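You operate a simulated robot arm through the tools that you are given. There is no shell and no other tool. Be economical: measure what you need, move in short steps, check, and stop when the job is done.

The job below is to be done with a simulated two-armed robot. You get a single attempt, and the scene is never put back.

## Task
Cap vial 72, then chill it at 8 C.
Fine: capper tray out again; run the chiller to its green lamp; vial stays in, chiller on.

Only the result counts: the job must be done as asked and must still hold three seconds after the hand-in. Knocking over, shifting, dropping, spilling or breaking anything else fails it. A push-on lid holds only when it is set on centred and level and pressed home; a screw cap is set on level and turned clockwise until tight.

## Robot
Two 7-joint arms with fingered hands on one trunk, on a base that drives. Base frame: it is fixed to the floor where the robot stands at the start and does not move with it; the origin is under the middle of the robot, x ahead of it, y to its left, z up. Lengths are in cm, angles in rad, forces in N, time in s.
The left shoulder is at the start at [7, 13.2, 114.2], the right one opposite. With the tool pointing down near the work surface each hand reaches from about 10 to 62 cm from the robot's upright axis, wherever it stands, measured 20 degrees to its own side. Places, roughly: capper plunger [60, 20, 100]; capper tray [50, 10, 80]; low mixer knob [40, -20, 80]; low reader switch [50, -30, 80]; pocket of the capper tray [60, 10, 80]; pocket of the vial chiller [60, 40, 80]; vial chiller [50, 40, 80]; vial chiller button [40, 30, 80]; vial chiller knob [40, 40, 80]; vial warmer knob [40, -70, 80]. Payload 2.3 kg a hand.
The TCP of each hand is the grasp point between the finger pads, 2.5 cm short of the fingertips. In the tool frame z runs along the fingers and y along their closing line. Largest opening 8.8 cm; the body of the gripper starts 2.9 cm behind the TCP. The gripper is a hand of 3 fingers: y runs from the thumb to the fingers, the wrist lies at [-1.3, -9.7, -16.2] in the tool frame, and closing takes about 1.5 s.
Orientation is told as [roll, pitch, yaw] about the base's x, y, z axes, in that order, counted from this pose: with the fingers straight down and the wrist toward the robot, the tool's x, y and z point along [0, 1, 0], [1, 0, 0] and [0, 0, -1] of the base frame.

## Interface
- The arms move only by the tool play_rows. It takes "left_deltas", "right_deltas" or both (then of equal length, played together; a hand with none holds still); each is one flat list of numbers, 6 for each row, row after row: the shift along the tool's x, y, z in units of 50 mm (1.0 is 50 mm), then the turn, a rotation vector about the tool's x, y, z in units of 8 degrees (1.0 is 8 degrees). In form: [dx, dy, dz, wx, wy, wz, dx, dy, dz, wx, wy, wz, ...]. A call has 1 to 8 rows; each row shifts and turns the commanded pose from where the row before left it, along the tool's axes as they then stand. "left_grip" and "right_grip" are, for a hand that has rows, the gripper command, from -1 (shut) to 1 (fully open), values between in proportion, set as the call begins (left out, the last holds). A call with a number of a shift or a turn outside -1 to 1 is refused whole. Each row takes 0.2 s and may step no farther than 5 cm and 0.15 rad from the row before; otherwise, or with a gripper value out of range, the whole call is refused. A pose out of reach is approached as far as the arm can. The call stops where the force on the tool passes 40 N (or 10 N more than at its start, if that is more) or the arm is blocked; 0.2 s more then pass. The fingers move at their own pace (about 10.8 cm/s each) and stop on an object; they squeeze with about 27 N. The grip force told is the motor's: it shows also when the fingers shut on nothing. Time passes only in rows, and 0.2 s behind the last, so rows that do not move let the fingers close. It gives the time, the measured TCP pose, the force on the tool (base axes), the opening and the grip force at its end, in the units of the frame above (readings bear some noise), with the torque about the TCP (base axes, N m) and any sound that the robot's microphone picked up, and new pictures: "pictures" is both (left out), scene, wrist or none (wrist: the cameras of the hands that moved).
- Cameras (640 x 400 px; columns grow to the right, rows downward): "scene" is now at [12.93, 2.52, 145.16]; the picture's right is [0.31, -0.95, 0.00], its down [-0.64, -0.21, -0.74] and it looks along [0.70, 0.23, -0.68] (base axes); focal length 253 px, centre (320, 200). "left" rides on the left gripper at [-5.8, -8.5, -9.9] in its tool frame; the picture's right is [-0.67, -0.35, 0.66], its down [0.69, -0.63, 0.37] and it looks along [0.29, 0.69, 0.66] (tool axes); focal length 261 px, centre (320, 200). "right" rides on the right gripper at [5.8, -8.5, -9.9] in its tool frame; the picture's right is [-0.67, 0.35, -0.66], its down [-0.69, -0.63, 0.37] and it looks along [-0.29, 0.69, 0.66] (tool axes); focal length 261 px, centre (320, 200).
- raise_lower(by): slides the trunk up (or, below 0, down) by that many cm; the arms and the scene camera ride with it, the base frame stays. It gives what a move gives, with no picture.
- steer(legs): drives the robot by 1 to 6 legs, each [ahead, left, turn to the left] in cm, cm and rad, along the robot's own axes; the way and the turn of a leg run together, so that a leg with both is an arc; at most 150 cm and 3.142 rad a leg. The arms and the cameras ride along, it lands a little off, and it stops where it bumps. It gives what a move gives, and a new picture of the scene camera.
- move_fingers(index, middle, thumb_bend, thumb_turn, hand): sets how far each is bent, from 0 (flat) to 1 (curled in); at 0.3 the hand is open as for a grip, at 0.7 the pads meet at the TCP. One left out holds its place. A second passes; each finger stops where it meets its share of the squeeze, and holds until it gets a number again. A gripper value or a shape takes the hand back. It gives what a move gives, with no picture; readings hold the bend of each and the force on the fingers (four entries, about 0 where the hand has none), thumb and palm. thumb_turn goes from beside the hand (0) to across from the fingers (1), as for a grip.
- set_grasp(shape, hand): the hand has 3 fingers and takes this shape, open, in about a second: jaw (thumb against the fingers, like two jaws); tri (thumb and two fingers); tip (a fingertip pinch); poke (one finger out to press); point (the index stretched); flat (the hand flat); cup (the hand cupped); fist (a fist). The gripper value then closes the fingers along that shape, each until it touches; the sizes above hold for jaw. It gives what a move gives, with no picture.
- aim_head(pan, tilt): turns the head with the scene camera to pan (to the left, within 1.501 rad either way) and tilt (down, from -0.506 to 1.204), counted from straight ahead of the robot. It gives what a move gives, and a new picture of the scene camera.
- locate(camera, pixels): for up to 12 pixels [column, row] of the newest picture of that camera ("zoom" is the newest enlarged one), the place [x, y, z] in the base frame of the surface seen there, good to about 0.2 cm. No time passes.
- enlarge(camera, box): a new picture of the part [left, top, right, bottom] of that camera's present view, enlarged. No time passes.
- close_job(): hands the job in; it is judged then, once.

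Go step by step. Measure first, check grasps and placings, and put right what went wrong. The budget is 80 turns and 260 pictures, counting those below and the enlarged ones. Unless the task says otherwise, let go and move clear before handing in, and close with one line.

The tools are called after "Emit:" as a command line: name --argument value ..., lists and objects as JSON in quotes. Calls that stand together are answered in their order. play_rows: Moves the arms, as the interface text tells. Its arguments: {"type":"object","properties":{"left_deltas":{"type":"array","items":{"type":"number"}},"left_grip":{"type":"number"},"right_deltas":{"type":"array","items":{"type":"number"}},"right_grip":{"type":"number"},"pictures":{"type":"string","enum":["both","scene","wrist","none"]}},"required":[]} The other tools are called the same way: raise_lower (by) slides the trunk up or down; set_grasp (shape, hand) gives the hand a shape; move_fingers (index, middle, thumb_bend, thumb_turn, hand) moves the fingers one by one; steer (legs) drives the base; aim_head (pan, tilt) turns the head that bears the scene camera; locate (camera, pixels) gives the place of the surface under pixels of a picture; enlarge (camera, box) takes an enlarged picture of a part of a camera's view; close_job () hands the job in.

At the start:

```text
time_s: 0.0
left_tcp_pos: [34.75, 29.15, 121.59]
left_ee_rot: [0.0, -0.001, 0.002]
left_force: [-0.2, 0.4, -0.8]
left_torque: [-0.02, 0.02, -0.01]
left_gripper_width: 8.74
left_gripper_force: 0.0
left_shape: jaw
left_bend: [0.3, 0.3, 0.3, 0.98]
left_finger forces: [0.0, 0.0, 0.0, 0.0, 0.0, 0.0]
right_tcp_pos: [42.06, -3.69, 128.16]
right_ee_rot: [0.0, 0.001, 0.0]
right_force: [0.5, -0.3, -0.5]
right_torque: [-0.01, 0.03, 0.01]
right_gripper_width: 8.77
right_gripper_force: 0.2
right_shape: jaw
right_bend: [0.3, 0.3, 0.3, 0.98]
right_finger forces: [0.1, 0.2, 0.1, 0.1, 0.0, 0.0]
trunk travel left (down, up): [-70.0, 14.0]
robot x, y, heading: [0.14, 0.26, 0.004]
head pan, tilt: [0.314, 0.744]
```

scene: 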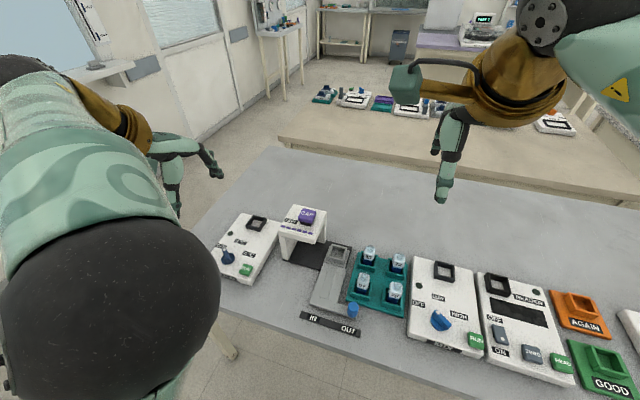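
right: 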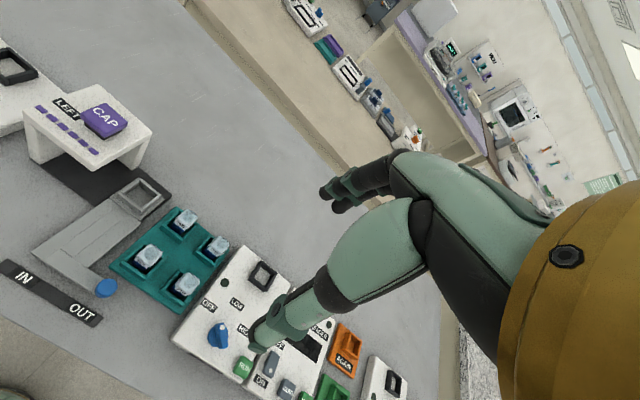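
left: 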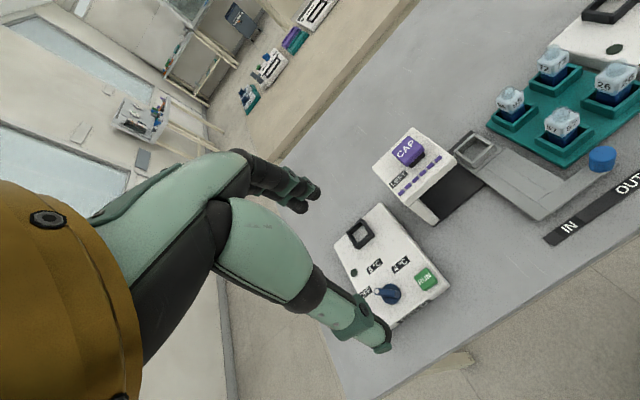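

The rack with four vials sits around scene pixel (378,280), the capper at (310,240) and the chiller at (245,250). I'll enlarge these to read the labels.

Emit:
enlarge --camera "scene" --box '[340, 235, 420, 315]'

Emit:
enlarge --camera "scene" --box '[200, 195, 380, 345]'

Emit:
enlarge --camera "left" --box '[480, 30, 640, 170]'

Emit:
enlarge --camera "left" --box '[330, 120, 500, 330]'

```text
5.00 times, centred on (380, 275) of scene
```

zoom: 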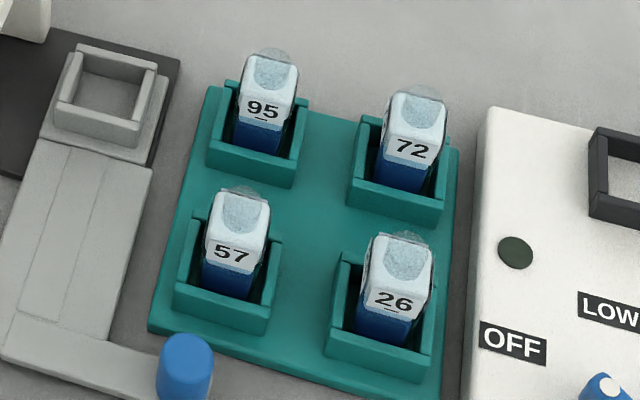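

```text
2.67 times, centred on (290, 270) of scene
```

zoom: 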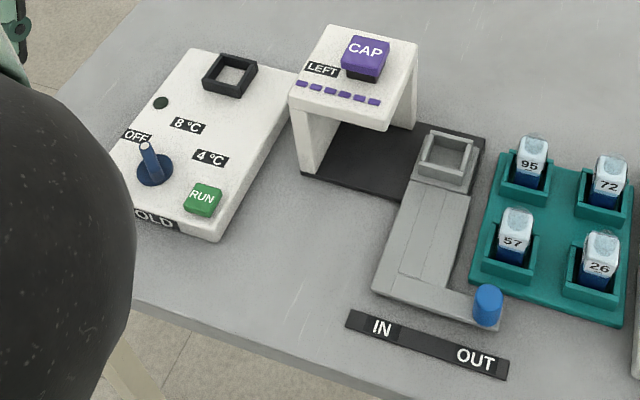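

```text
2.86 times, centred on (560, 100) of left
```

zoom: 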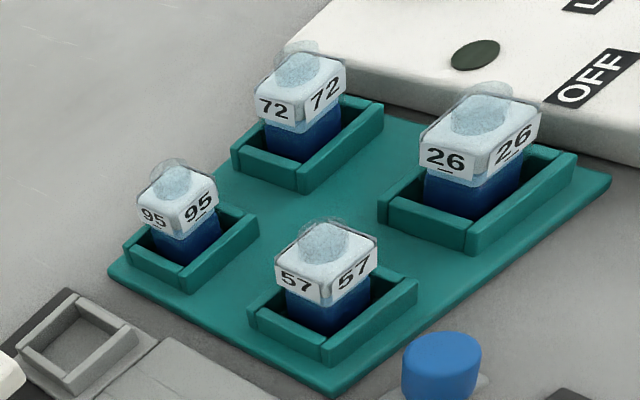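

```text
1.90 times, centred on (415, 225) of left
```

zoom: 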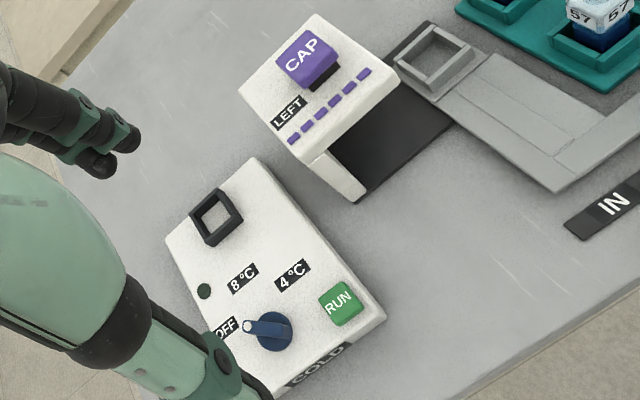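

The zooms show vial 72 at the far right of the rack (scene ~(399,257)). The tray is at OUT and the chiller knob is at OFF. Next I'll measure these places.

Emit:
locate --camera "scene" --pixels '[[399, 256], [398, 265], [399, 276], [306.9, 213.7], [256.3, 223.5], [353, 303], [337.6, 254.3], [246.1, 269.3], [227.4, 258], [240.1, 241.9], [248.7, 254.3], [220.6, 246]]'

Emit:
locate --camera "left" --pixels '[[554, 60], [408, 151], [475, 150], [602, 158], [388, 294], [360, 235], [376, 266], [401, 264], [367, 292], [426, 279], [456, 155], [494, 149]]'

Emit:
enlarge --camera "right" --box '[100, 190, 260, 310]'

```text
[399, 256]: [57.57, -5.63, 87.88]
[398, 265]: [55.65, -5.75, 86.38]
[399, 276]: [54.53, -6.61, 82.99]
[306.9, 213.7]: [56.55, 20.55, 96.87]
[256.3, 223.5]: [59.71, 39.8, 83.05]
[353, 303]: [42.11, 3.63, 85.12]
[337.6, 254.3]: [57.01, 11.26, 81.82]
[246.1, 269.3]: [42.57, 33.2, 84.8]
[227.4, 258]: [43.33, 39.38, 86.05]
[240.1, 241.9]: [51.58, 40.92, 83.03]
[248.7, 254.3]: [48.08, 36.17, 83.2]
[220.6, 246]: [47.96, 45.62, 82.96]
```

```text
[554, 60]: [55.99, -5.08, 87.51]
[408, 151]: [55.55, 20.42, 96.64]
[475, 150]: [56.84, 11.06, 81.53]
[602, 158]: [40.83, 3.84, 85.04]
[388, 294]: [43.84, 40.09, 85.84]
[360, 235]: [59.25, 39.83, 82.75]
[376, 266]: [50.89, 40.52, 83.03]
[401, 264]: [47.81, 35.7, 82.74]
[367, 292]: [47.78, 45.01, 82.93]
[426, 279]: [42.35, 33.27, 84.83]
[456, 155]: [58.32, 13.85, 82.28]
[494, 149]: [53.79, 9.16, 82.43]
```

```text
3.33 times, centred on (180, 250) of right
```

zoom: 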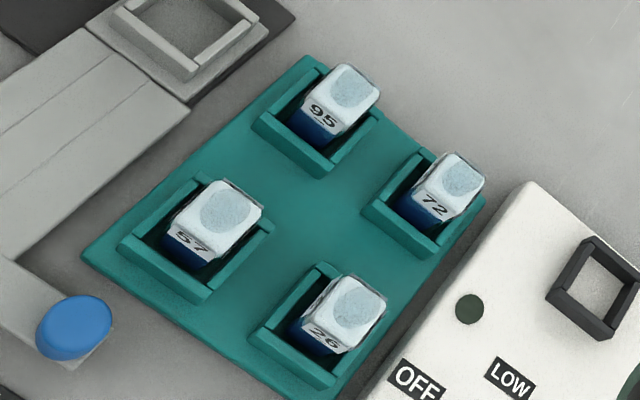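

Positions agree between cameras. I now need the yaws and sizes of the vial and pockets, so I'll zoom tighter.

Emit:
enlarge --camera "scene" --box '[236, 210, 276, 235]'

Emit:
locate --camera "zoom" --pixels '[[320, 200]]'

Emit:
enlarge --camera "scene" --box '[316, 240, 356, 265]'

Emit:
enlarge --camera "scene" --box '[378, 248, 426, 278]'

```text
16.00 times, centred on (256, 222) of scene
```

zoom: 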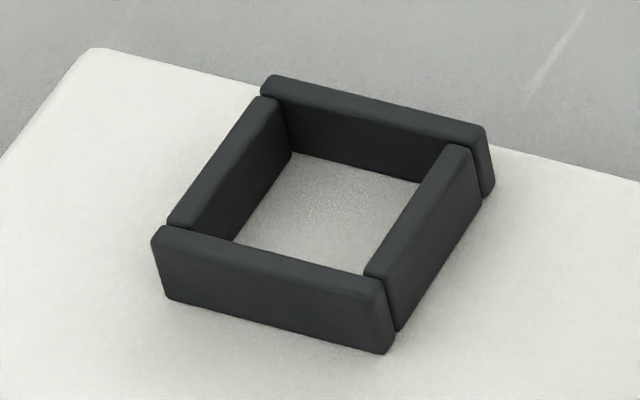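

```text
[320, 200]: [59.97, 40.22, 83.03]
```

```text
16.00 times, centred on (336, 252) of scene
```

zoom: 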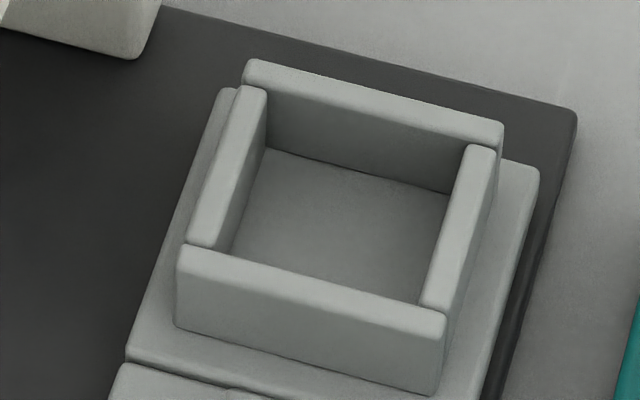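

```text
13.33 times, centred on (402, 263) of scene
```

zoom: 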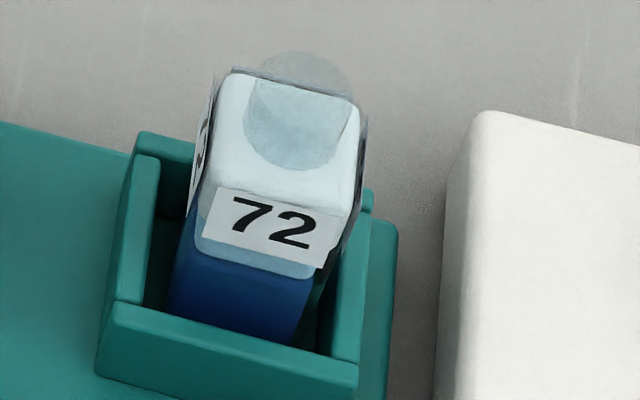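

Vial 72 is an open translucent square tube with a liquid core, standing in a square holder. I'll locate corners to get the yaw and sizes.

Emit:
locate --camera "zoom" --pixels '[[232, 75], [357, 105], [222, 185], [335, 225], [300, 125], [300, 65], [120, 308], [355, 366], [140, 160], [385, 225], [262, 225], [245, 290]]'

Emit:
locate --camera "scene" --pixels '[[253.2, 214.8], [266.2, 218], [246, 224.4], [259.6, 227.4], [250.5, 215.4], [264.6, 219.2], [332, 244.3], [347.2, 247.8], [327.5, 255.9], [343.7, 259.8], [332.3, 246], [346, 249.5]]'

Emit:
enlarge --camera "left" --box '[530, 38, 586, 73]'

Emit:
enlarge --camera "right" --box '[188, 221, 244, 256]'

```text
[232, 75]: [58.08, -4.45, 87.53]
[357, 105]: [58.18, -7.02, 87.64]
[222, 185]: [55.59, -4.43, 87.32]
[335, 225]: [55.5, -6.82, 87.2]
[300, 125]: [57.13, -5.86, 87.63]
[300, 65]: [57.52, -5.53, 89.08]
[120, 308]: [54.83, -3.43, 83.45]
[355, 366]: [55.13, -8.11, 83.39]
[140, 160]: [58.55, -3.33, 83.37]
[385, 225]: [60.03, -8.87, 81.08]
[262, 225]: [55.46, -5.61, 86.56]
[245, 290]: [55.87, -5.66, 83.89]
```

```text
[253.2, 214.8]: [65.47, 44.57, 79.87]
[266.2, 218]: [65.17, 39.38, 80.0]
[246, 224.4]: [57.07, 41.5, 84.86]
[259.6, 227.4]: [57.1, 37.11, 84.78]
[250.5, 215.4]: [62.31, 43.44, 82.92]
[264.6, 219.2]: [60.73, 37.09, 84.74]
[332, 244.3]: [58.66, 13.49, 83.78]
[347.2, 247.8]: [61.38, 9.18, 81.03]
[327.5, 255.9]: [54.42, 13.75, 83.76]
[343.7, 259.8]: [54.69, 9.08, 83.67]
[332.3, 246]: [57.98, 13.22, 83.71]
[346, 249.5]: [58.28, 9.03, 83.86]
```

```text
11.43 times, centred on (558, 56) of left
```

zoom: 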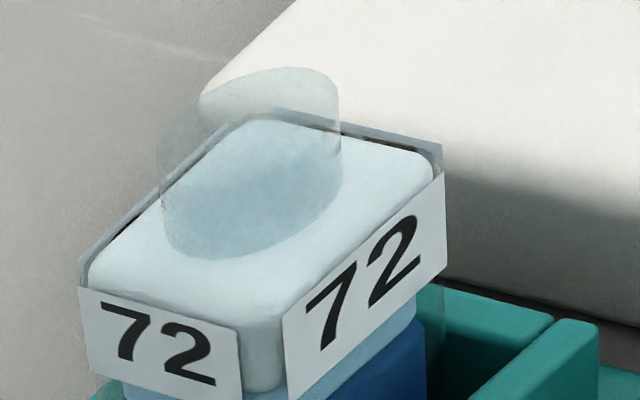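

```text
11.43 times, centred on (216, 238) of right
```

zoom: 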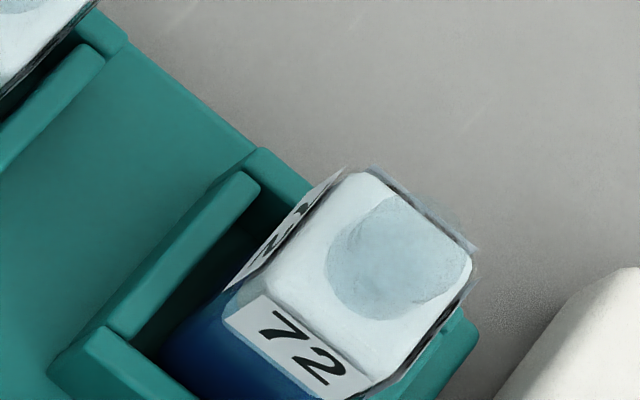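

The vial is about 2.6 cm square, near (56.9,−5.7), nearly axis-aligned, with its shoulder at 87.5 and neck at 89. Now for the bridge edges, the tray corners, and the rest of the tray and chiller pocket.

Emit:
enlarge --camera "scene" --box '[316, 240, 356, 265]'

Emit:
locate --camera "zoom" --pixels '[[187, 258], [440, 318], [252, 68], [497, 130], [195, 240], [425, 305], [262, 95], [470, 150], [340, 225], [245, 240], [260, 155], [445, 200]]'

Emit:
enlarge --camera "scene" --box '[236, 210, 276, 235]'

Emit:
locate --camera "zoom" --pixels '[[165, 235], [378, 285], [270, 82], [482, 133], [180, 220], [372, 270], [265, 103], [460, 150], [240, 240], [292, 160], [415, 185], [365, 268]]'

Emit:
locate --camera "scene" --pixels '[[291.5, 206], [325, 217], [282, 230], [311, 241], [303, 211], [310, 210], [308, 216], [316, 242], [346, 310], [370, 332], [312, 305], [360, 318]]'

```text
16.00 times, centred on (336, 252) of scene
```

zoom: 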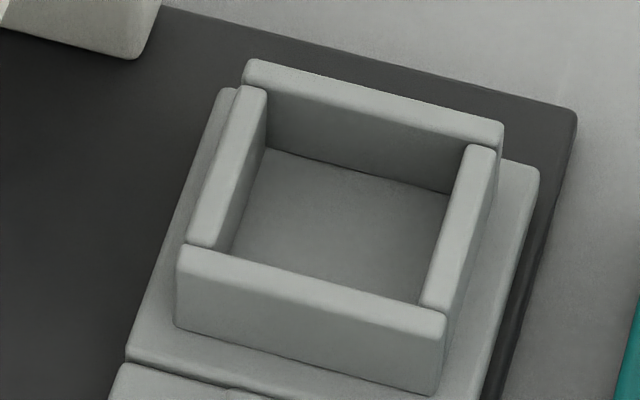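

```text
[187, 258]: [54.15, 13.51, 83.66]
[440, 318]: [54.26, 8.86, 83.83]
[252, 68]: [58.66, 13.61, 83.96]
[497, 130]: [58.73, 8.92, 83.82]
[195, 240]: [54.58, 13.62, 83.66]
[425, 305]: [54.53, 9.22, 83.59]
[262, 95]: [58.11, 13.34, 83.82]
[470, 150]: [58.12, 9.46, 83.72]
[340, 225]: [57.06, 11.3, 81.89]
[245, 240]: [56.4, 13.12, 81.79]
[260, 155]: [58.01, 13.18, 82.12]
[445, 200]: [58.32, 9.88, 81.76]
```

```text
16.00 times, centred on (256, 222) of scene
```

zoom: 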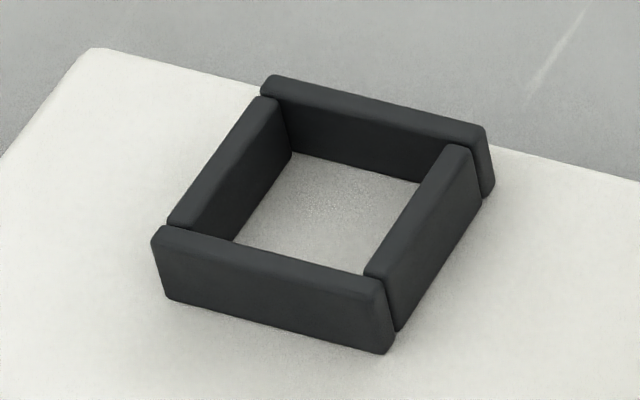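

```text
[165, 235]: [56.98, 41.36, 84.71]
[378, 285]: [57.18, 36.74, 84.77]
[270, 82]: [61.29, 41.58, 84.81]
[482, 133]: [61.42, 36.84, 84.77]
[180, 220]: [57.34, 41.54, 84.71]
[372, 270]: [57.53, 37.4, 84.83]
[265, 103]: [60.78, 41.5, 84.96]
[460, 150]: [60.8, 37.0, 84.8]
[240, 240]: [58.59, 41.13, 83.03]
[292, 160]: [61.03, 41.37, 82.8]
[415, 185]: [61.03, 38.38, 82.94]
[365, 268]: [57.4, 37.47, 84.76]
```

```text
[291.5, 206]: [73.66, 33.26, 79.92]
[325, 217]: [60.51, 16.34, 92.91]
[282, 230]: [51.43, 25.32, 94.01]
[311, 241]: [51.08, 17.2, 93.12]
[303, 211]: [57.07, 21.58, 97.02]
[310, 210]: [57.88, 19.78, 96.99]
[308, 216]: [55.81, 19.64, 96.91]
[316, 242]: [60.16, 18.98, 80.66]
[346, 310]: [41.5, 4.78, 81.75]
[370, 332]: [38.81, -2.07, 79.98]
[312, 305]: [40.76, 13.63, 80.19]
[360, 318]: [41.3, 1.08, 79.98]
```

The tray pocket centre is about (56.45,11.25), the chiller pocket about (59.2,39.15), and both are nearly axis-aligned. I'll bring the right hand above vial 72 with a reduced opening to stay clear of vial 26, and check that neighbour's place.

Emit:
locate --camera "scene" --pixels '[[395.6, 286], [370, 255], [363, 278]]'

Emit:
play_rows --right_deltas '[-0.057, 0.423, 0.805, 0, 0, 0, -0.057, 0.423, 0.805, 0, 0, 0, -0.057, 0.423, 0.805, 0, 0, 0, -0.057, 0.423, 0.805, 0, 0, 0, -0.057, 0.423, 0.805, 0, 0, 0, -0.057, 0.423, 0.805, 0, 0, 0, -0.057, 0.423, 0.805, 0, 0, 0]' --right_grip 0.36

```text
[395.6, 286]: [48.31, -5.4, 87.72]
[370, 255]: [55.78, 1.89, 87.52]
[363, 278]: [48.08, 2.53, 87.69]
```

```text
time_s: 1.6
left_tcp_pos: [34.89, 29.26, 121.62]
left_ee_rot: [0.001, -0.001, 0.001]
left_force: [0.4, 0.5, 0.3]
left_torque: [0.0, 0.02, 0.02]
left_gripper_width: 8.75
left_gripper_force: 0.0
left_shape: jaw
left_bend: [0.3, 0.3, 0.3, 0.98]
left_finger forces: [0.1, 0.1, 0.0, 0.1, 0.0, 0.0]
right_tcp_pos: [57.03, -5.84, 99.58]
right_ee_rot: [-0.001, -0.002, -0.001]
right_force: [0.9, -0.1, 0.5]
right_torque: [0.0, 0.0, -0.02]
right_gripper_width: 6.01
right_gripper_force: 0.0
right_shape: jaw
right_bend: [0.28, 0.38, 0.59, 0.99]
right_finger forces: [0.0, 0.1, 0.1, 0.1, 0.0, 0.0]
trunk travel left (down, up): [-70.0, 14.0]
robot x, y, heading: [0.2, 0.28, -0.003]
head pan, tilt: [0.314, 0.744]
```

scene: 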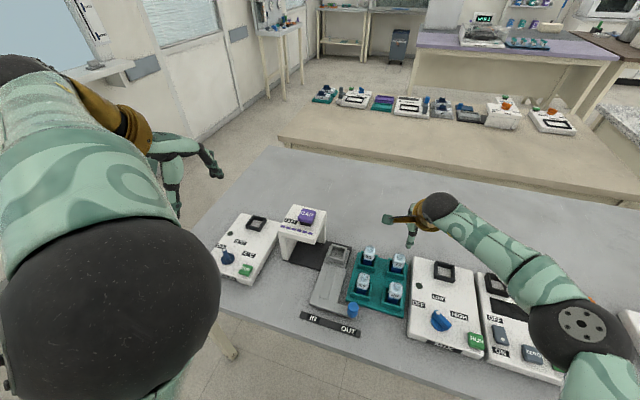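
right: 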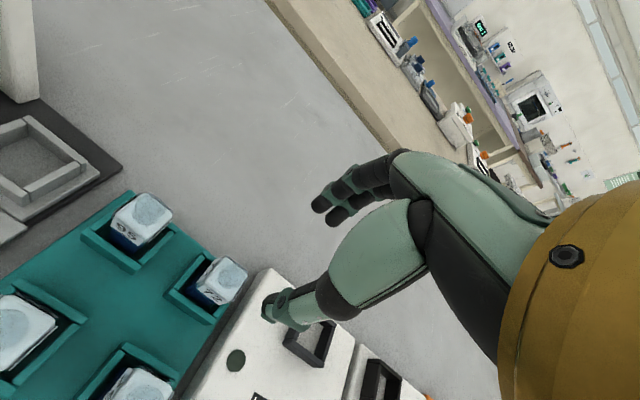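

The vial neck shows at right-camera pixel (225,272), matching my projection of (227,281), so the hand is centred. Next I'll descend 12.8 cm to straddle the body.

Emit:
play_rows --right_deltas '[0.02, -0.02, 0.64, 0, 0, 0, 0, 0, 0.64, 0, 0, 0, 0, 0, 0.64, 0, 0, 0, 0, 0, 0.64, 0, 0, 0, 0, 0, 0, 0, 0, 0]'

```text
time_s: 2.8
left_tcp_pos: [34.74, 29.13, 121.7]
left_ee_rot: [-0.001, 0.0, 0.001]
left_force: [0.0, 0.0, -1.1]
left_torque: [0.01, 0.02, -0.04]
left_gripper_width: 8.75
left_gripper_force: 0.0
left_shape: jaw
left_bend: [0.3, 0.3, 0.3, 0.98]
left_finger forces: [0.0, 0.1, 0.0, 0.0, 0.0, 0.1]
right_tcp_pos: [56.43, -5.65, 87.29]
right_ee_rot: [0.001, -0.002, 0.0]
right_force: [0.3, -1.3, 0.2]
right_torque: [0.01, 0.01, -0.01]
right_gripper_width: 6.05
right_gripper_force: 0.1
right_shape: jaw
right_bend: [0.28, 0.38, 0.59, 0.99]
right_finger forces: [0.0, 0.1, 0.0, 0.1, 0.1, 0.0]
trunk travel left (down, up): [-70.0, 14.0]
robot x, y, heading: [-0.38, 0.04, -0.002]
head pan, tilt: [0.314, 0.744]
```

scene: 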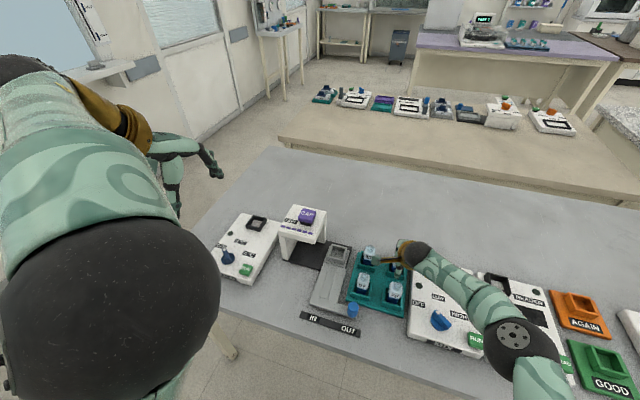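
right: 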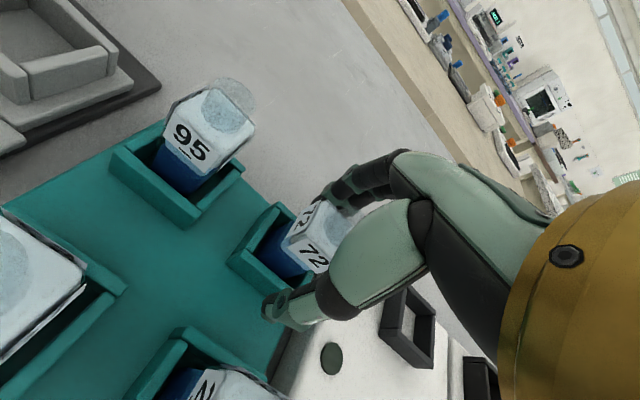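

The fingers straddle vial 72 (right picture (310,250)) and z reads 87.3. I'll lower 0.4 cm and close.

Emit:
play_rows --right_deltas '[0, 0.03, 0.08, 0, 0, 0, 0, 0, 0, 0, 0, 0]' --pictures "none"

Emit:
play_rows --right_deltas '[0, 0, 0, 0, 0, 0, 0, 0, 0, 0, 0, 0, 0, 0, 0, 0, 0, 0, 0, 0, 0, 0, 0, 0, 0, 0, 0, 0, 0, 0, 0, 0, 0, 0, 0, 0, 0, 0, 0, 0, 0, 0]' --right_grip -1 --pictures "wrist"

```text
time_s: 3.4
left_tcp_pos: [34.82, 29.23, 121.57]
left_ee_rot: [0.001, 0.001, 0.0]
left_force: [0.0, 0.3, 0.1]
left_torque: [-0.02, -0.01, 0.03]
left_gripper_width: 8.74
left_gripper_force: 0.0
left_shape: jaw
left_bend: [0.3, 0.3, 0.3, 0.98]
left_finger forces: [0.1, 0.1, 0.0, 0.0, 0.0, 0.1]
right_tcp_pos: [56.6, -5.59, 86.96]
right_ee_rot: [-0.001, 0.0, 0.0]
right_force: [-0.1, -0.5, -0.1]
right_torque: [0.01, 0.0, 0.01]
right_gripper_width: 6.01
right_gripper_force: 0.1
right_shape: jaw
right_bend: [0.28, 0.38, 0.59, 0.99]
right_finger forces: [0.1, 0.0, 0.1, 0.0, 0.0, 0.1]
trunk travel left (down, up): [-70.0, 14.0]
robot x, y, heading: [-0.17, -0.03, 0.004]
head pan, tilt: [0.314, 0.744]
```

```text
time_s: 5.0
left_tcp_pos: [34.82, 29.24, 121.57]
left_ee_rot: [0.0, 0.001, 0.0]
left_force: [-0.1, -0.7, 0.0]
left_torque: [0.02, -0.02, 0.01]
left_gripper_width: 8.78
left_gripper_force: 0.0
left_shape: jaw
left_bend: [0.3, 0.3, 0.3, 0.98]
left_finger forces: [0.1, 0.1, 0.0, 0.0, 0.0, 0.1]
right_tcp_pos: [56.59, -5.68, 86.82]
right_ee_rot: [0.0, 0.0, 0.001]
right_force: [0.9, -1.1, -1.0]
right_torque: [0.02, 0.0, 0.0]
right_gripper_width: 2.49
right_gripper_force: 27.6
right_shape: jaw
right_bend: [0.74, 0.54, 0.74, 1.0]
right_finger forces: [15.9, 8.5, 0.0, 0.1, 24.2, 0.0]
trunk travel left (down, up): [-70.0, 14.0]
robot x, y, heading: [-0.2, 0.12, 0.001]
head pan, tilt: [0.314, 0.744]
```

right: 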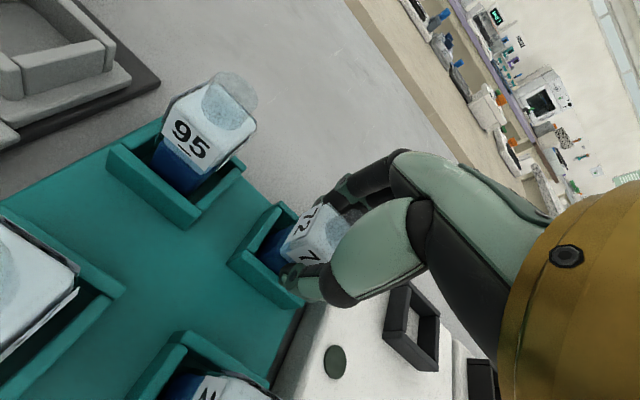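

It holds with width 2.49 and 27 N. I'll lift straight up 7 cm and look.

Emit:
play_rows --right_deltas '[0, 0, -0.2, 0, 0, 0, 0, 0, -0.4, 0, 0, 0, 0, 0, -0.4, 0, 0, 0, 0, 0, -0.4, 0, 0, 0, 0, 0, 0, 0, 0, 0]'

Emit:
enlarge --camera "right" --box '[220, 150, 420, 310]'

Emit:
enlarge --camera "scene" --box '[360, 205, 440, 275]'

```text
time_s: 6.2
left_tcp_pos: [34.83, 29.19, 121.66]
left_ee_rot: [0.001, 0.001, -0.001]
left_force: [0.5, -0.7, 0.5]
left_torque: [0.04, 0.0, 0.01]
left_gripper_width: 8.73
left_gripper_force: 0.0
left_shape: jaw
left_bend: [0.3, 0.3, 0.3, 0.98]
left_finger forces: [0.0, 0.0, 0.0, 0.1, 0.0, 0.0]
right_tcp_pos: [56.85, -5.72, 93.87]
right_ee_rot: [0.001, 0.001, 0.001]
right_force: [-0.2, 0.7, -0.1]
right_torque: [-0.01, 0.02, 0.0]
right_gripper_width: 2.48
right_gripper_force: 26.3
right_shape: jaw
right_bend: [0.74, 0.54, 0.74, 1.0]
right_finger forces: [15.8, 8.6, 0.0, 0.0, 24.2, 0.0]
trunk travel left (down, up): [-70.0, 14.0]
robot x, y, heading: [-0.1, -0.25, -0.0]
head pan, tilt: [0.314, 0.744]
```

scene: 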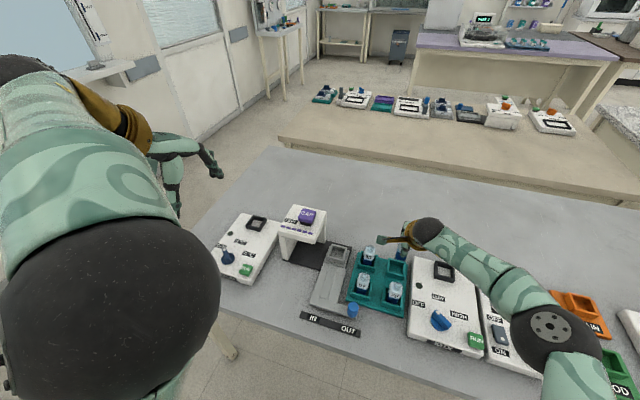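
right: 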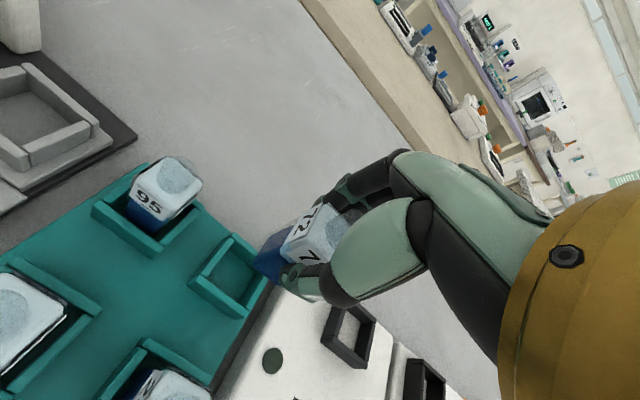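

```text
2.50 times, centred on (320, 230) of right
```

zoom: 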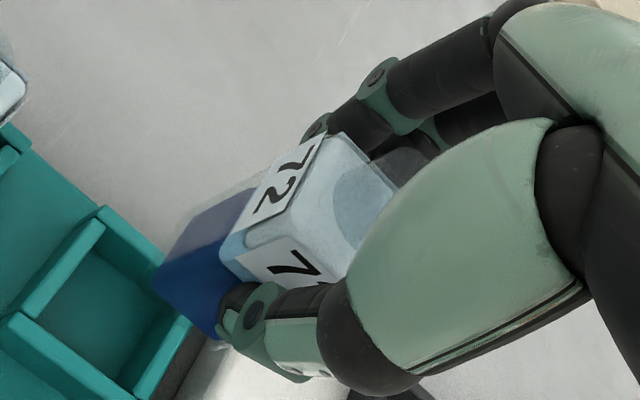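

```text
5.71 times, centred on (400, 240) of scene
```

zoom: 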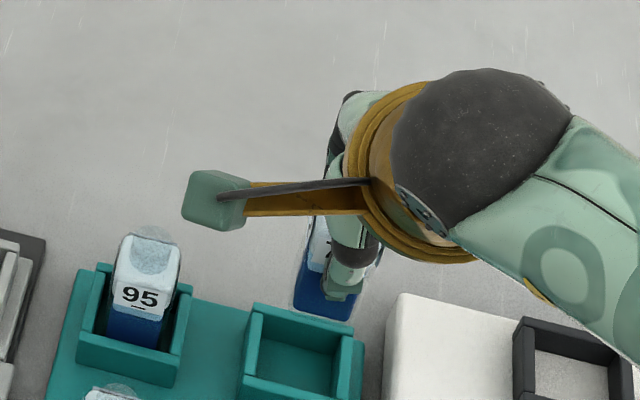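

The vial hangs level. I'll measure the emptied rack pocket floor and centre to get the vial's bottom offset.

Emit:
locate --camera "right" --pixels '[[228, 270], [222, 275], [235, 265], [262, 262], [278, 275], [285, 288]]'

Emit:
locate --camera "zoom" --pixels '[[300, 345], [310, 360], [250, 370], [350, 350], [260, 310], [345, 335], [313, 290], [318, 312], [298, 295], [345, 312]]'

```text
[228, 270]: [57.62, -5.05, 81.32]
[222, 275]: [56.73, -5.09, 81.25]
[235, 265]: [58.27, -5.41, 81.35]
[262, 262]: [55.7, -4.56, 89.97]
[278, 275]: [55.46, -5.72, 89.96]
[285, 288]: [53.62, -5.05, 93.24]
```

```text
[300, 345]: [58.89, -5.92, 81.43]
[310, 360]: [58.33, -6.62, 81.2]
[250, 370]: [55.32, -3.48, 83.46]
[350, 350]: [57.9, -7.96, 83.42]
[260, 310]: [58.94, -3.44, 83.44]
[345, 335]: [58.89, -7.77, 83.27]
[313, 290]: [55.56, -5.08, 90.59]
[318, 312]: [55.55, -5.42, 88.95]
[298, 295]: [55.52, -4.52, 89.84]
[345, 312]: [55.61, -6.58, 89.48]
```

The vial is centred on the TCP and its bottom is about 5.55 cm below it. I'll raise to clear vial 95, then carry it over the tray pocket at (56.45,11.25).

Emit:
play_rows --right_deltas '[0, 0, -0.8, 0, 0, 0, 0.68, -0.02, 0, 0, 0, 0, 0.68, -0.02, 0, 0, 0, 0, 0.68, -0.02, 0, 0, 0, 0, 0.68, -0.01, 0, 0, 0, 0, 0.67, -0.01, 0, 0, 0, 0, 0, 0, 0, 0, 0, 0]'

```text
time_s: 7.8
left_tcp_pos: [34.8, 29.28, 121.63]
left_ee_rot: [0.0, 0.001, 0.001]
left_force: [-0.1, -1.0, -0.2]
left_torque: [0.01, 0.02, 0.01]
left_gripper_width: 8.78
left_gripper_force: 0.0
left_shape: jaw
left_bend: [0.3, 0.3, 0.3, 0.98]
left_finger forces: [0.0, 0.0, 0.0, 0.0, 0.0, 0.0]
right_tcp_pos: [54.62, 5.35, 99.4]
right_ee_rot: [0.0, 0.0, -0.001]
right_force: [0.4, -0.5, 0.2]
right_torque: [0.0, -0.01, 0.0]
right_gripper_width: 2.48
right_gripper_force: 26.6
right_shape: jaw
right_bend: [0.74, 0.54, 0.74, 1.0]
right_finger forces: [15.8, 8.4, 0.1, 0.0, 24.2, 0.0]
right hand out of reach, approached as far as the arm can: row 4, 5, 6
trunk travel left (down, up): [-70.0, 14.0]
robot x, y, heading: [-0.17, -0.32, -0.003]
head pan, tilt: [0.314, 0.744]
```

scene: 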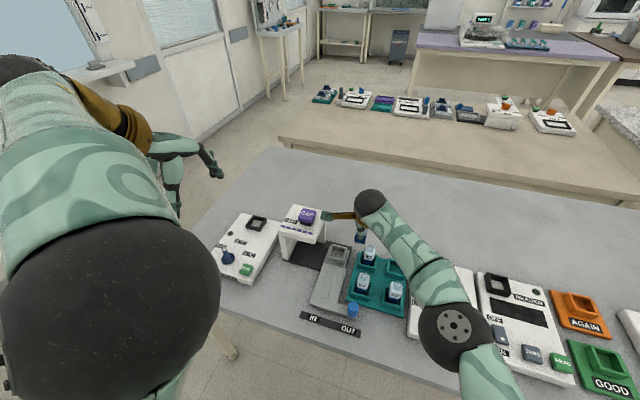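
right: 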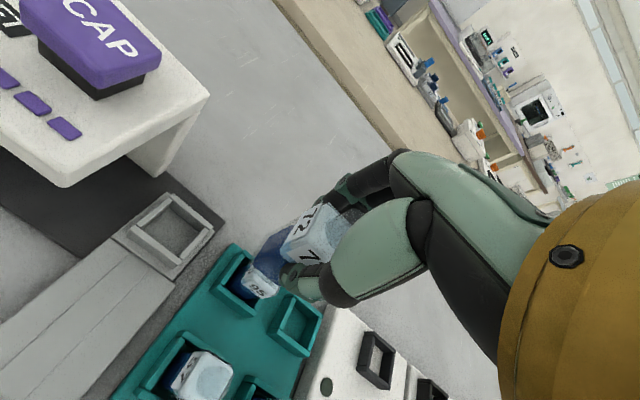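

The right arm hits its reach limit at y≈5. I'll raise the trunk so the vial clears the bridge and drive the base left; first I check where the table's front edge is.

Emit:
locate --camera "scene" --pixels '[[300, 330], [340, 350], [250, 300], [300, 345], [200, 240]]'

Emit:
raise_lower --by 10

Emit:
steer --legs '[[0, 22, 0]]'

```text
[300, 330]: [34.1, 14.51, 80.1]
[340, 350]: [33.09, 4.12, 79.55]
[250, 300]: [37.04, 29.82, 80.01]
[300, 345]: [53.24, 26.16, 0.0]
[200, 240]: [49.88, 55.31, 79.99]
```

```text
time_s: 9.1
left_tcp_pos: [34.7, 29.23, 131.52]
left_ee_rot: [0.001, 0.001, -0.001]
left_force: [-0.3, -0.2, -1.1]
left_torque: [0.02, -0.01, -0.02]
left_gripper_width: 8.76
left_gripper_force: 0.0
left_shape: jaw
left_bend: [0.3, 0.3, 0.3, 0.98]
left_finger forces: [0.0, 0.0, 0.0, 0.0, 0.1, 0.0]
right_tcp_pos: [54.54, 5.24, 109.42]
right_ee_rot: [0.0, 0.0, -0.001]
right_force: [-0.1, -0.4, -0.7]
right_torque: [-0.01, 0.01, 0.0]
right_gripper_width: 2.46
right_gripper_force: 26.5
right_shape: jaw
right_bend: [0.74, 0.54, 0.74, 1.0]
right_finger forces: [15.7, 8.5, 0.1, 0.0, 24.1, 0.1]
trunk travel left (down, up): [-80.0, 4.0]
robot x, y, heading: [-0.05, -0.23, 0.003]
head pan, tilt: [0.314, 0.744]
```

```text
time_s: 10.8
left_tcp_pos: [34.81, 50.15, 131.6]
left_ee_rot: [0.004, 0.0, -0.004]
left_force: [0.1, 0.4, 0.4]
left_torque: [0.03, 0.0, 0.04]
left_gripper_width: 8.77
left_gripper_force: 0.0
left_shape: jaw
left_bend: [0.3, 0.3, 0.3, 0.98]
left_finger forces: [0.0, 0.0, 0.1, 0.1, 0.1, 0.0]
right_tcp_pos: [54.63, 26.26, 109.34]
right_ee_rot: [0.004, 0.003, -0.002]
right_force: [-0.2, -0.2, -0.7]
right_torque: [0.02, -0.02, -0.01]
right_gripper_width: 2.48
right_gripper_force: 27.2
right_shape: jaw
right_bend: [0.74, 0.54, 0.74, 1.0]
right_finger forces: [15.7, 8.4, 0.1, 0.1, 24.1, 0.0]
trunk travel left (down, up): [-80.0, 4.0]
robot x, y, heading: [-0.21, 21.09, -0.006]
head pan, tilt: [0.314, 0.744]
```

scene: 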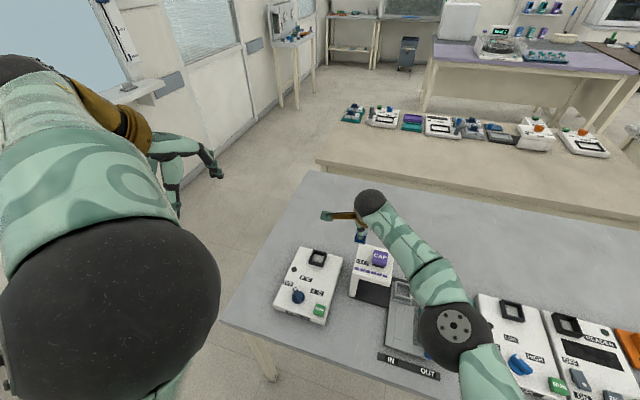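

The drive landed at y≈21. I'll nudge 4 cm ahead for reach, then move the hand back over the tray while it's high.

Emit:
steer --legs '[[4, 0, 0]]'

Emit:
play_rows --right_deltas '[-0.6, 0, 0, 0, 0, 0, -0.6, 0, 0, 0, 0, 0, -0.6, 0, 0, 0, 0, 0, -0.6, 0, 0, 0, 0, 0, 0, 0, 0, 0, 0, 0]' --pictures "none"

```text
time_s: 11.7
left_tcp_pos: [38.1, 50.7, 131.75]
left_ee_rot: [0.001, -0.006, -0.006]
left_force: [-0.5, -0.2, 0.0]
left_torque: [-0.02, -0.03, 0.01]
left_gripper_width: 8.77
left_gripper_force: 0.0
left_shape: jaw
left_bend: [0.3, 0.3, 0.3, 0.98]
left_finger forces: [0.0, 0.1, 0.0, 0.0, 0.0, 0.0]
right_tcp_pos: [57.96, 26.76, 109.88]
right_ee_rot: [0.001, -0.005, -0.003]
right_force: [-0.6, 0.1, 0.1]
right_torque: [-0.02, -0.04, -0.02]
right_gripper_width: 2.47
right_gripper_force: 26.7
right_shape: jaw
right_bend: [0.74, 0.54, 0.74, 1.0]
right_finger forces: [15.6, 8.5, 0.1, 0.0, 24.1, 0.0]
trunk travel left (down, up): [-80.0, 4.0]
robot x, y, heading: [4.31, 21.43, -0.001]
head pan, tilt: [0.314, 0.744]
```

scene: 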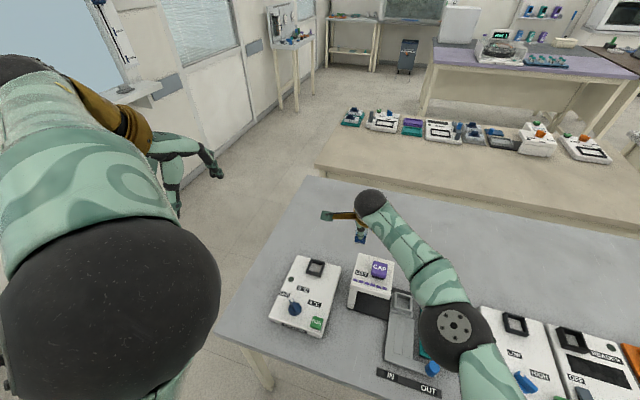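

```text
time_s: 12.9
left_tcp_pos: [38.82, 50.62, 131.57]
left_ee_rot: [-0.002, -0.001, -0.004]
left_force: [-0.6, -1.0, -0.3]
left_torque: [0.0, 0.01, 0.02]
left_gripper_width: 8.78
left_gripper_force: 0.1
left_shape: jaw
left_bend: [0.3, 0.3, 0.3, 0.98]
left_finger forces: [0.1, 0.1, 0.1, 0.1, 0.0, 0.1]
right_tcp_pos: [58.79, 14.43, 109.28]
right_ee_rot: [0.0, 0.001, -0.003]
right_force: [-0.3, 0.5, 0.1]
right_torque: [0.03, 0.02, 0.04]
right_gripper_width: 2.46
right_gripper_force: 27.1
right_shape: jaw
right_bend: [0.74, 0.54, 0.74, 1.0]
right_finger forces: [15.6, 8.3, 0.1, 0.1, 24.0, 0.0]
trunk travel left (down, up): [-80.0, 4.0]
robot x, y, heading: [3.87, 21.47, -0.002]
head pan, tilt: [0.314, 0.744]
```

The hand is now at (58.8,14.4). I'll move over (56.45,11.25), then bring the trunk back down 10.

Emit:
play_rows --right_deltas '[-0.32, -0.235, 0, 0, 0, 0, -0.32, -0.235, 0, 0, 0, 0, 0, 0, 0, 0, 0, 0]' --pictures "none"

Emit:
raise_lower --by -10

Emit:
play_rows --right_deltas '[0, 0, 0, 0, 0, 0]'

```text
time_s: 13.7
left_tcp_pos: [38.96, 50.61, 131.55]
left_ee_rot: [-0.001, 0.001, -0.003]
left_force: [-0.9, 0.8, -0.1]
left_torque: [0.01, 0.05, 0.02]
left_gripper_width: 8.79
left_gripper_force: 0.1
left_shape: jaw
left_bend: [0.3, 0.3, 0.3, 0.98]
left_finger forces: [0.0, 0.1, 0.0, 0.0, 0.0, 0.0]
right_tcp_pos: [56.24, 11.4, 109.19]
right_ee_rot: [0.001, 0.003, -0.002]
right_force: [-0.1, 0.3, -0.8]
right_torque: [0.0, -0.01, -0.07]
right_gripper_width: 2.47
right_gripper_force: 26.5
right_shape: jaw
right_bend: [0.74, 0.54, 0.74, 1.0]
right_finger forces: [15.7, 8.3, 0.0, 0.0, 24.1, 0.0]
trunk travel left (down, up): [-80.0, 4.0]
robot x, y, heading: [3.98, 21.45, -0.0]
head pan, tilt: [0.314, 0.744]
```

```text
time_s: 15.0
left_tcp_pos: [38.87, 50.63, 121.48]
left_ee_rot: [0.0, 0.002, -0.004]
left_force: [0.3, -0.3, 0.6]
left_torque: [-0.02, 0.0, 0.01]
left_gripper_width: 8.74
left_gripper_force: 0.1
left_shape: jaw
left_bend: [0.3, 0.3, 0.3, 0.98]
left_finger forces: [0.0, 0.1, 0.0, 0.1, 0.0, 0.0]
right_tcp_pos: [56.23, 11.52, 99.19]
right_ee_rot: [0.0, 0.002, -0.002]
right_force: [-0.4, -0.2, -0.3]
right_torque: [0.0, -0.01, 0.0]
right_gripper_width: 2.46
right_gripper_force: 27.3
right_shape: jaw
right_bend: [0.74, 0.54, 0.74, 1.0]
right_finger forces: [15.7, 8.3, 0.0, 0.1, 24.0, 0.0]
trunk travel left (down, up): [-70.0, 14.0]
robot x, y, heading: [4.14, 21.54, 0.001]
head pan, tilt: [0.314, 0.744]
```

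```text
time_s: 15.4
left_tcp_pos: [38.82, 50.6, 121.62]
left_ee_rot: [0.0, 0.003, -0.002]
left_force: [-0.1, -0.1, 0.5]
left_torque: [-0.01, -0.01, -0.03]
left_gripper_width: 8.77
left_gripper_force: 0.1
left_shape: jaw
left_bend: [0.3, 0.3, 0.3, 0.98]
left_finger forces: [0.0, 0.0, 0.1, 0.0, 0.1, 0.0]
right_tcp_pos: [56.16, 11.42, 99.28]
right_ee_rot: [0.0, 0.003, -0.004]
right_force: [0.1, -0.3, -0.3]
right_torque: [0.02, -0.02, 0.0]
right_gripper_width: 2.46
right_gripper_force: 26.9
right_shape: jaw
right_bend: [0.74, 0.54, 0.74, 1.0]
right_finger forces: [15.8, 8.3, 0.0, 0.1, 23.9, 0.0]
trunk travel left (down, up): [-70.0, 14.0]
robot x, y, heading: [4.04, 21.46, -0.001]
head pan, tilt: [0.314, 0.744]
```

scene: 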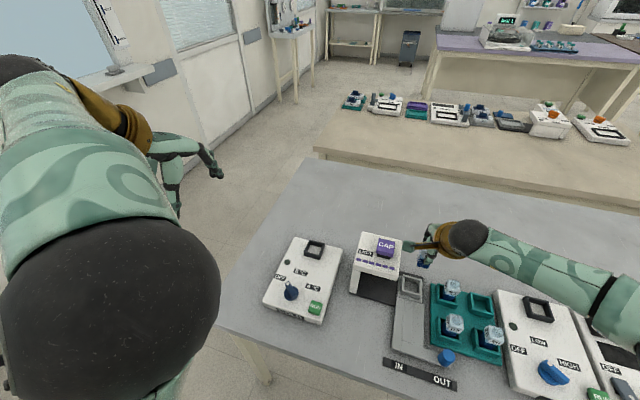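
right: 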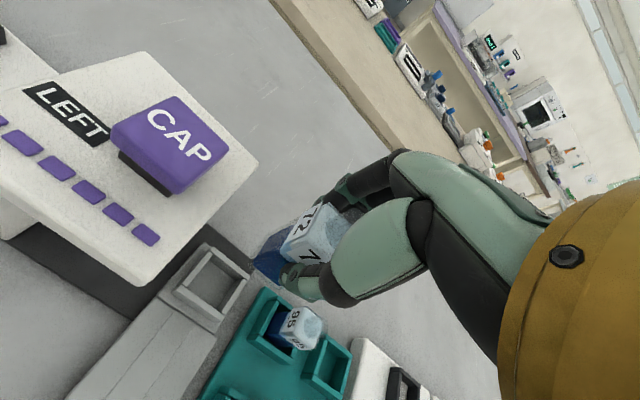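

I'll re-measure the tray pocket and the vial with the same right-camera view to compare them directly.

Emit:
enlarge --camera "right" --box '[150, 200, 350, 325]'

Emit:
locate --camera "right" --pixels '[[206, 246], [245, 281], [219, 327], [177, 293], [212, 284], [297, 238], [303, 252], [320, 210]]'

Emit:
enlarge --camera "scene" --box '[390, 230, 454, 310]'

```text
3.20 times, centred on (250, 262) of right
```

zoom: 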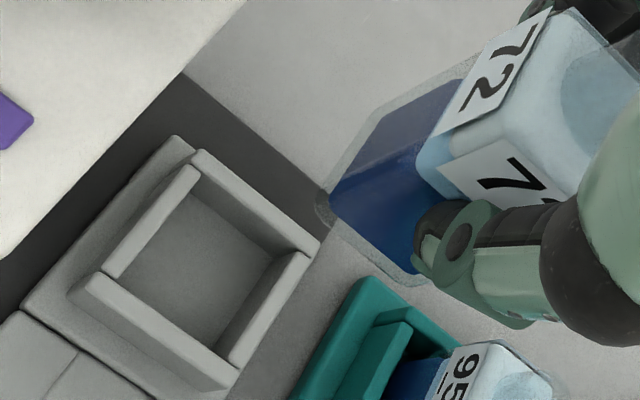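

```text
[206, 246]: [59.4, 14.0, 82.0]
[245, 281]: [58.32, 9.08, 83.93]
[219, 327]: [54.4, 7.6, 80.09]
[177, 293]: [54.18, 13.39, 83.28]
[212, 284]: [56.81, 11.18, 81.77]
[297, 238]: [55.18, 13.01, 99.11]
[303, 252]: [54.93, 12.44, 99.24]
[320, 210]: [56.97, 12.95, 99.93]
```

```text
5.00 times, centred on (422, 270) of scene
```

zoom: 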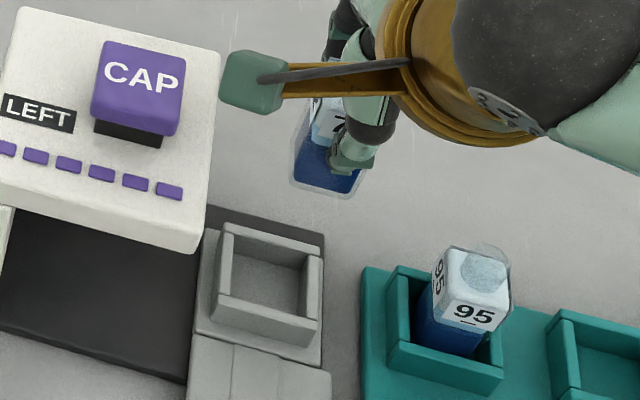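

Vial centre is about (56.2,11.55) against a pocket centre of (56.45,11.25). I'll correct that while descending to just above the walls, then check.

Emit:
play_rows --right_deltas '[-0.06, 0.05, 0.5, 0, 0, 0, 0, 0, 0.5, 0, 0, 0, 0, 0, 0.5, 0, 0, 0, 0, 0, 0.37, 0, 0, 0, 0, 0, 0, 0, 0, 0, 0, 0, 0, 0, 0, 0]'

Emit:
enlarge --camera "right" --box '[190, 170, 390, 295]'

Emit:
enlarge --camera "scene" --box '[390, 250, 454, 310]'

```text
time_s: 16.8
left_tcp_pos: [38.73, 50.52, 121.61]
left_ee_rot: [0.001, 0.0, -0.003]
left_force: [-0.3, 0.1, 0.8]
left_torque: [0.01, 0.01, -0.01]
left_gripper_width: 8.76
left_gripper_force: 0.1
left_shape: jaw
left_bend: [0.3, 0.3, 0.3, 0.98]
left_finger forces: [0.0, 0.0, 0.1, 0.0, 0.0, 0.0]
right_tcp_pos: [56.43, 11.18, 89.83]
right_ee_rot: [0.001, 0.0, 0.0]
right_force: [-0.3, 0.4, -0.1]
right_torque: [0.0, 0.02, 0.04]
right_gripper_width: 2.49
right_gripper_force: 27.1
right_shape: jaw
right_bend: [0.74, 0.54, 0.74, 1.0]
right_finger forces: [15.6, 8.4, 0.1, 0.1, 23.9, 0.0]
trunk travel left (down, up): [-70.0, 14.0]
robot x, y, heading: [4.17, 21.37, -0.0]
head pan, tilt: [0.314, 0.744]
```

scene: 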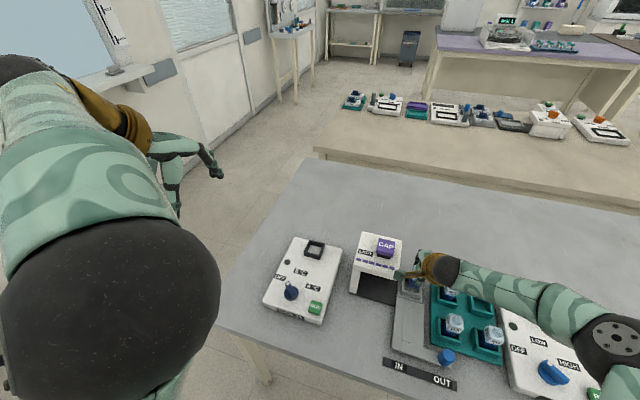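
right: 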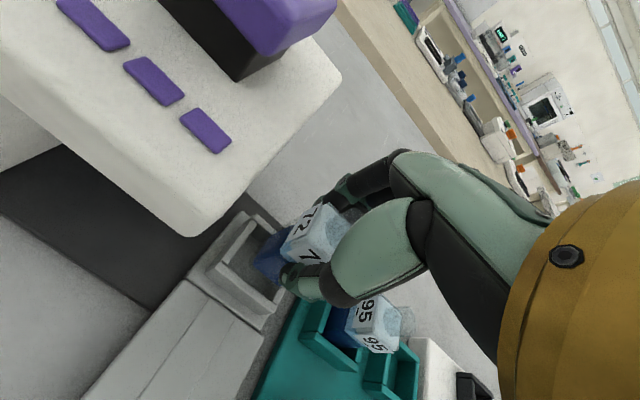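

```text
3.20 times, centred on (290, 232) of right
```

zoom: 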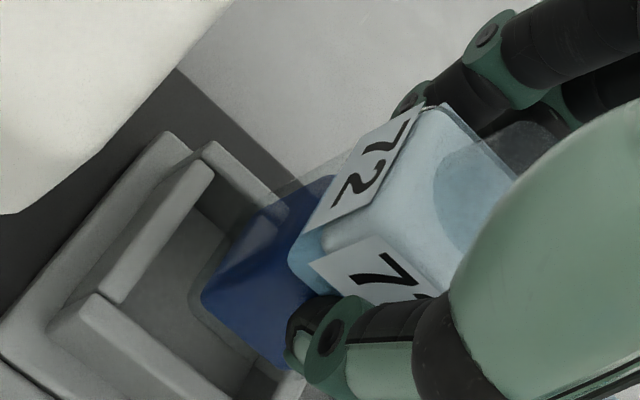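

```text
6.67 times, centred on (422, 280) of scene
```

zoom: 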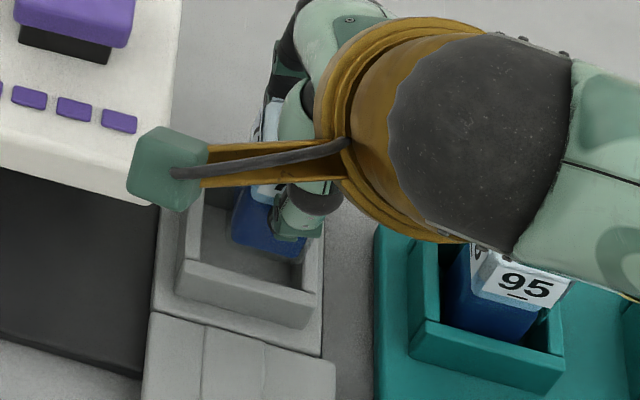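

The vial bottom looks close to the walls, and there seems to be more gap on the left. I'll quantify that with locate on this zoom and the right camera.

Emit:
locate --camera "zoom" --pixels '[[238, 235], [262, 246], [228, 240], [192, 225], [205, 225], [225, 265], [185, 265], [310, 303], [255, 225], [250, 265]]'

Emit:
locate --camera "right" --pixels '[[256, 264], [268, 278], [275, 245], [240, 235], [225, 252], [248, 225], [270, 240], [222, 268], [255, 300], [250, 280], [262, 256], [283, 236]]'

```text
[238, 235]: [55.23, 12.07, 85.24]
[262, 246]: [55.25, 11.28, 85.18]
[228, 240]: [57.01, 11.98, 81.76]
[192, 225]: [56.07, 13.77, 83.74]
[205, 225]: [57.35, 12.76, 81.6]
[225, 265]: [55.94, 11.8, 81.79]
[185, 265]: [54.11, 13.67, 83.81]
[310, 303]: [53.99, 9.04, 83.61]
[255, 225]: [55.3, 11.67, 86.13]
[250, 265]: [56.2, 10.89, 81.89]
```

```text
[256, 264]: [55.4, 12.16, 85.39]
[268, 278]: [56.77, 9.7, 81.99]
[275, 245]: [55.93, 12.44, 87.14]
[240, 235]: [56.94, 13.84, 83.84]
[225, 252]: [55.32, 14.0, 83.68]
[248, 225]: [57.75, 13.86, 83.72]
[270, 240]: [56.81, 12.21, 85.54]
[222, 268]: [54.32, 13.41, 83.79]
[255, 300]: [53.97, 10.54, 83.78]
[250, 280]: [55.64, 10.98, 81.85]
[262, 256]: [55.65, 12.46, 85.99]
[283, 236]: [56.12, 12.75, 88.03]
```

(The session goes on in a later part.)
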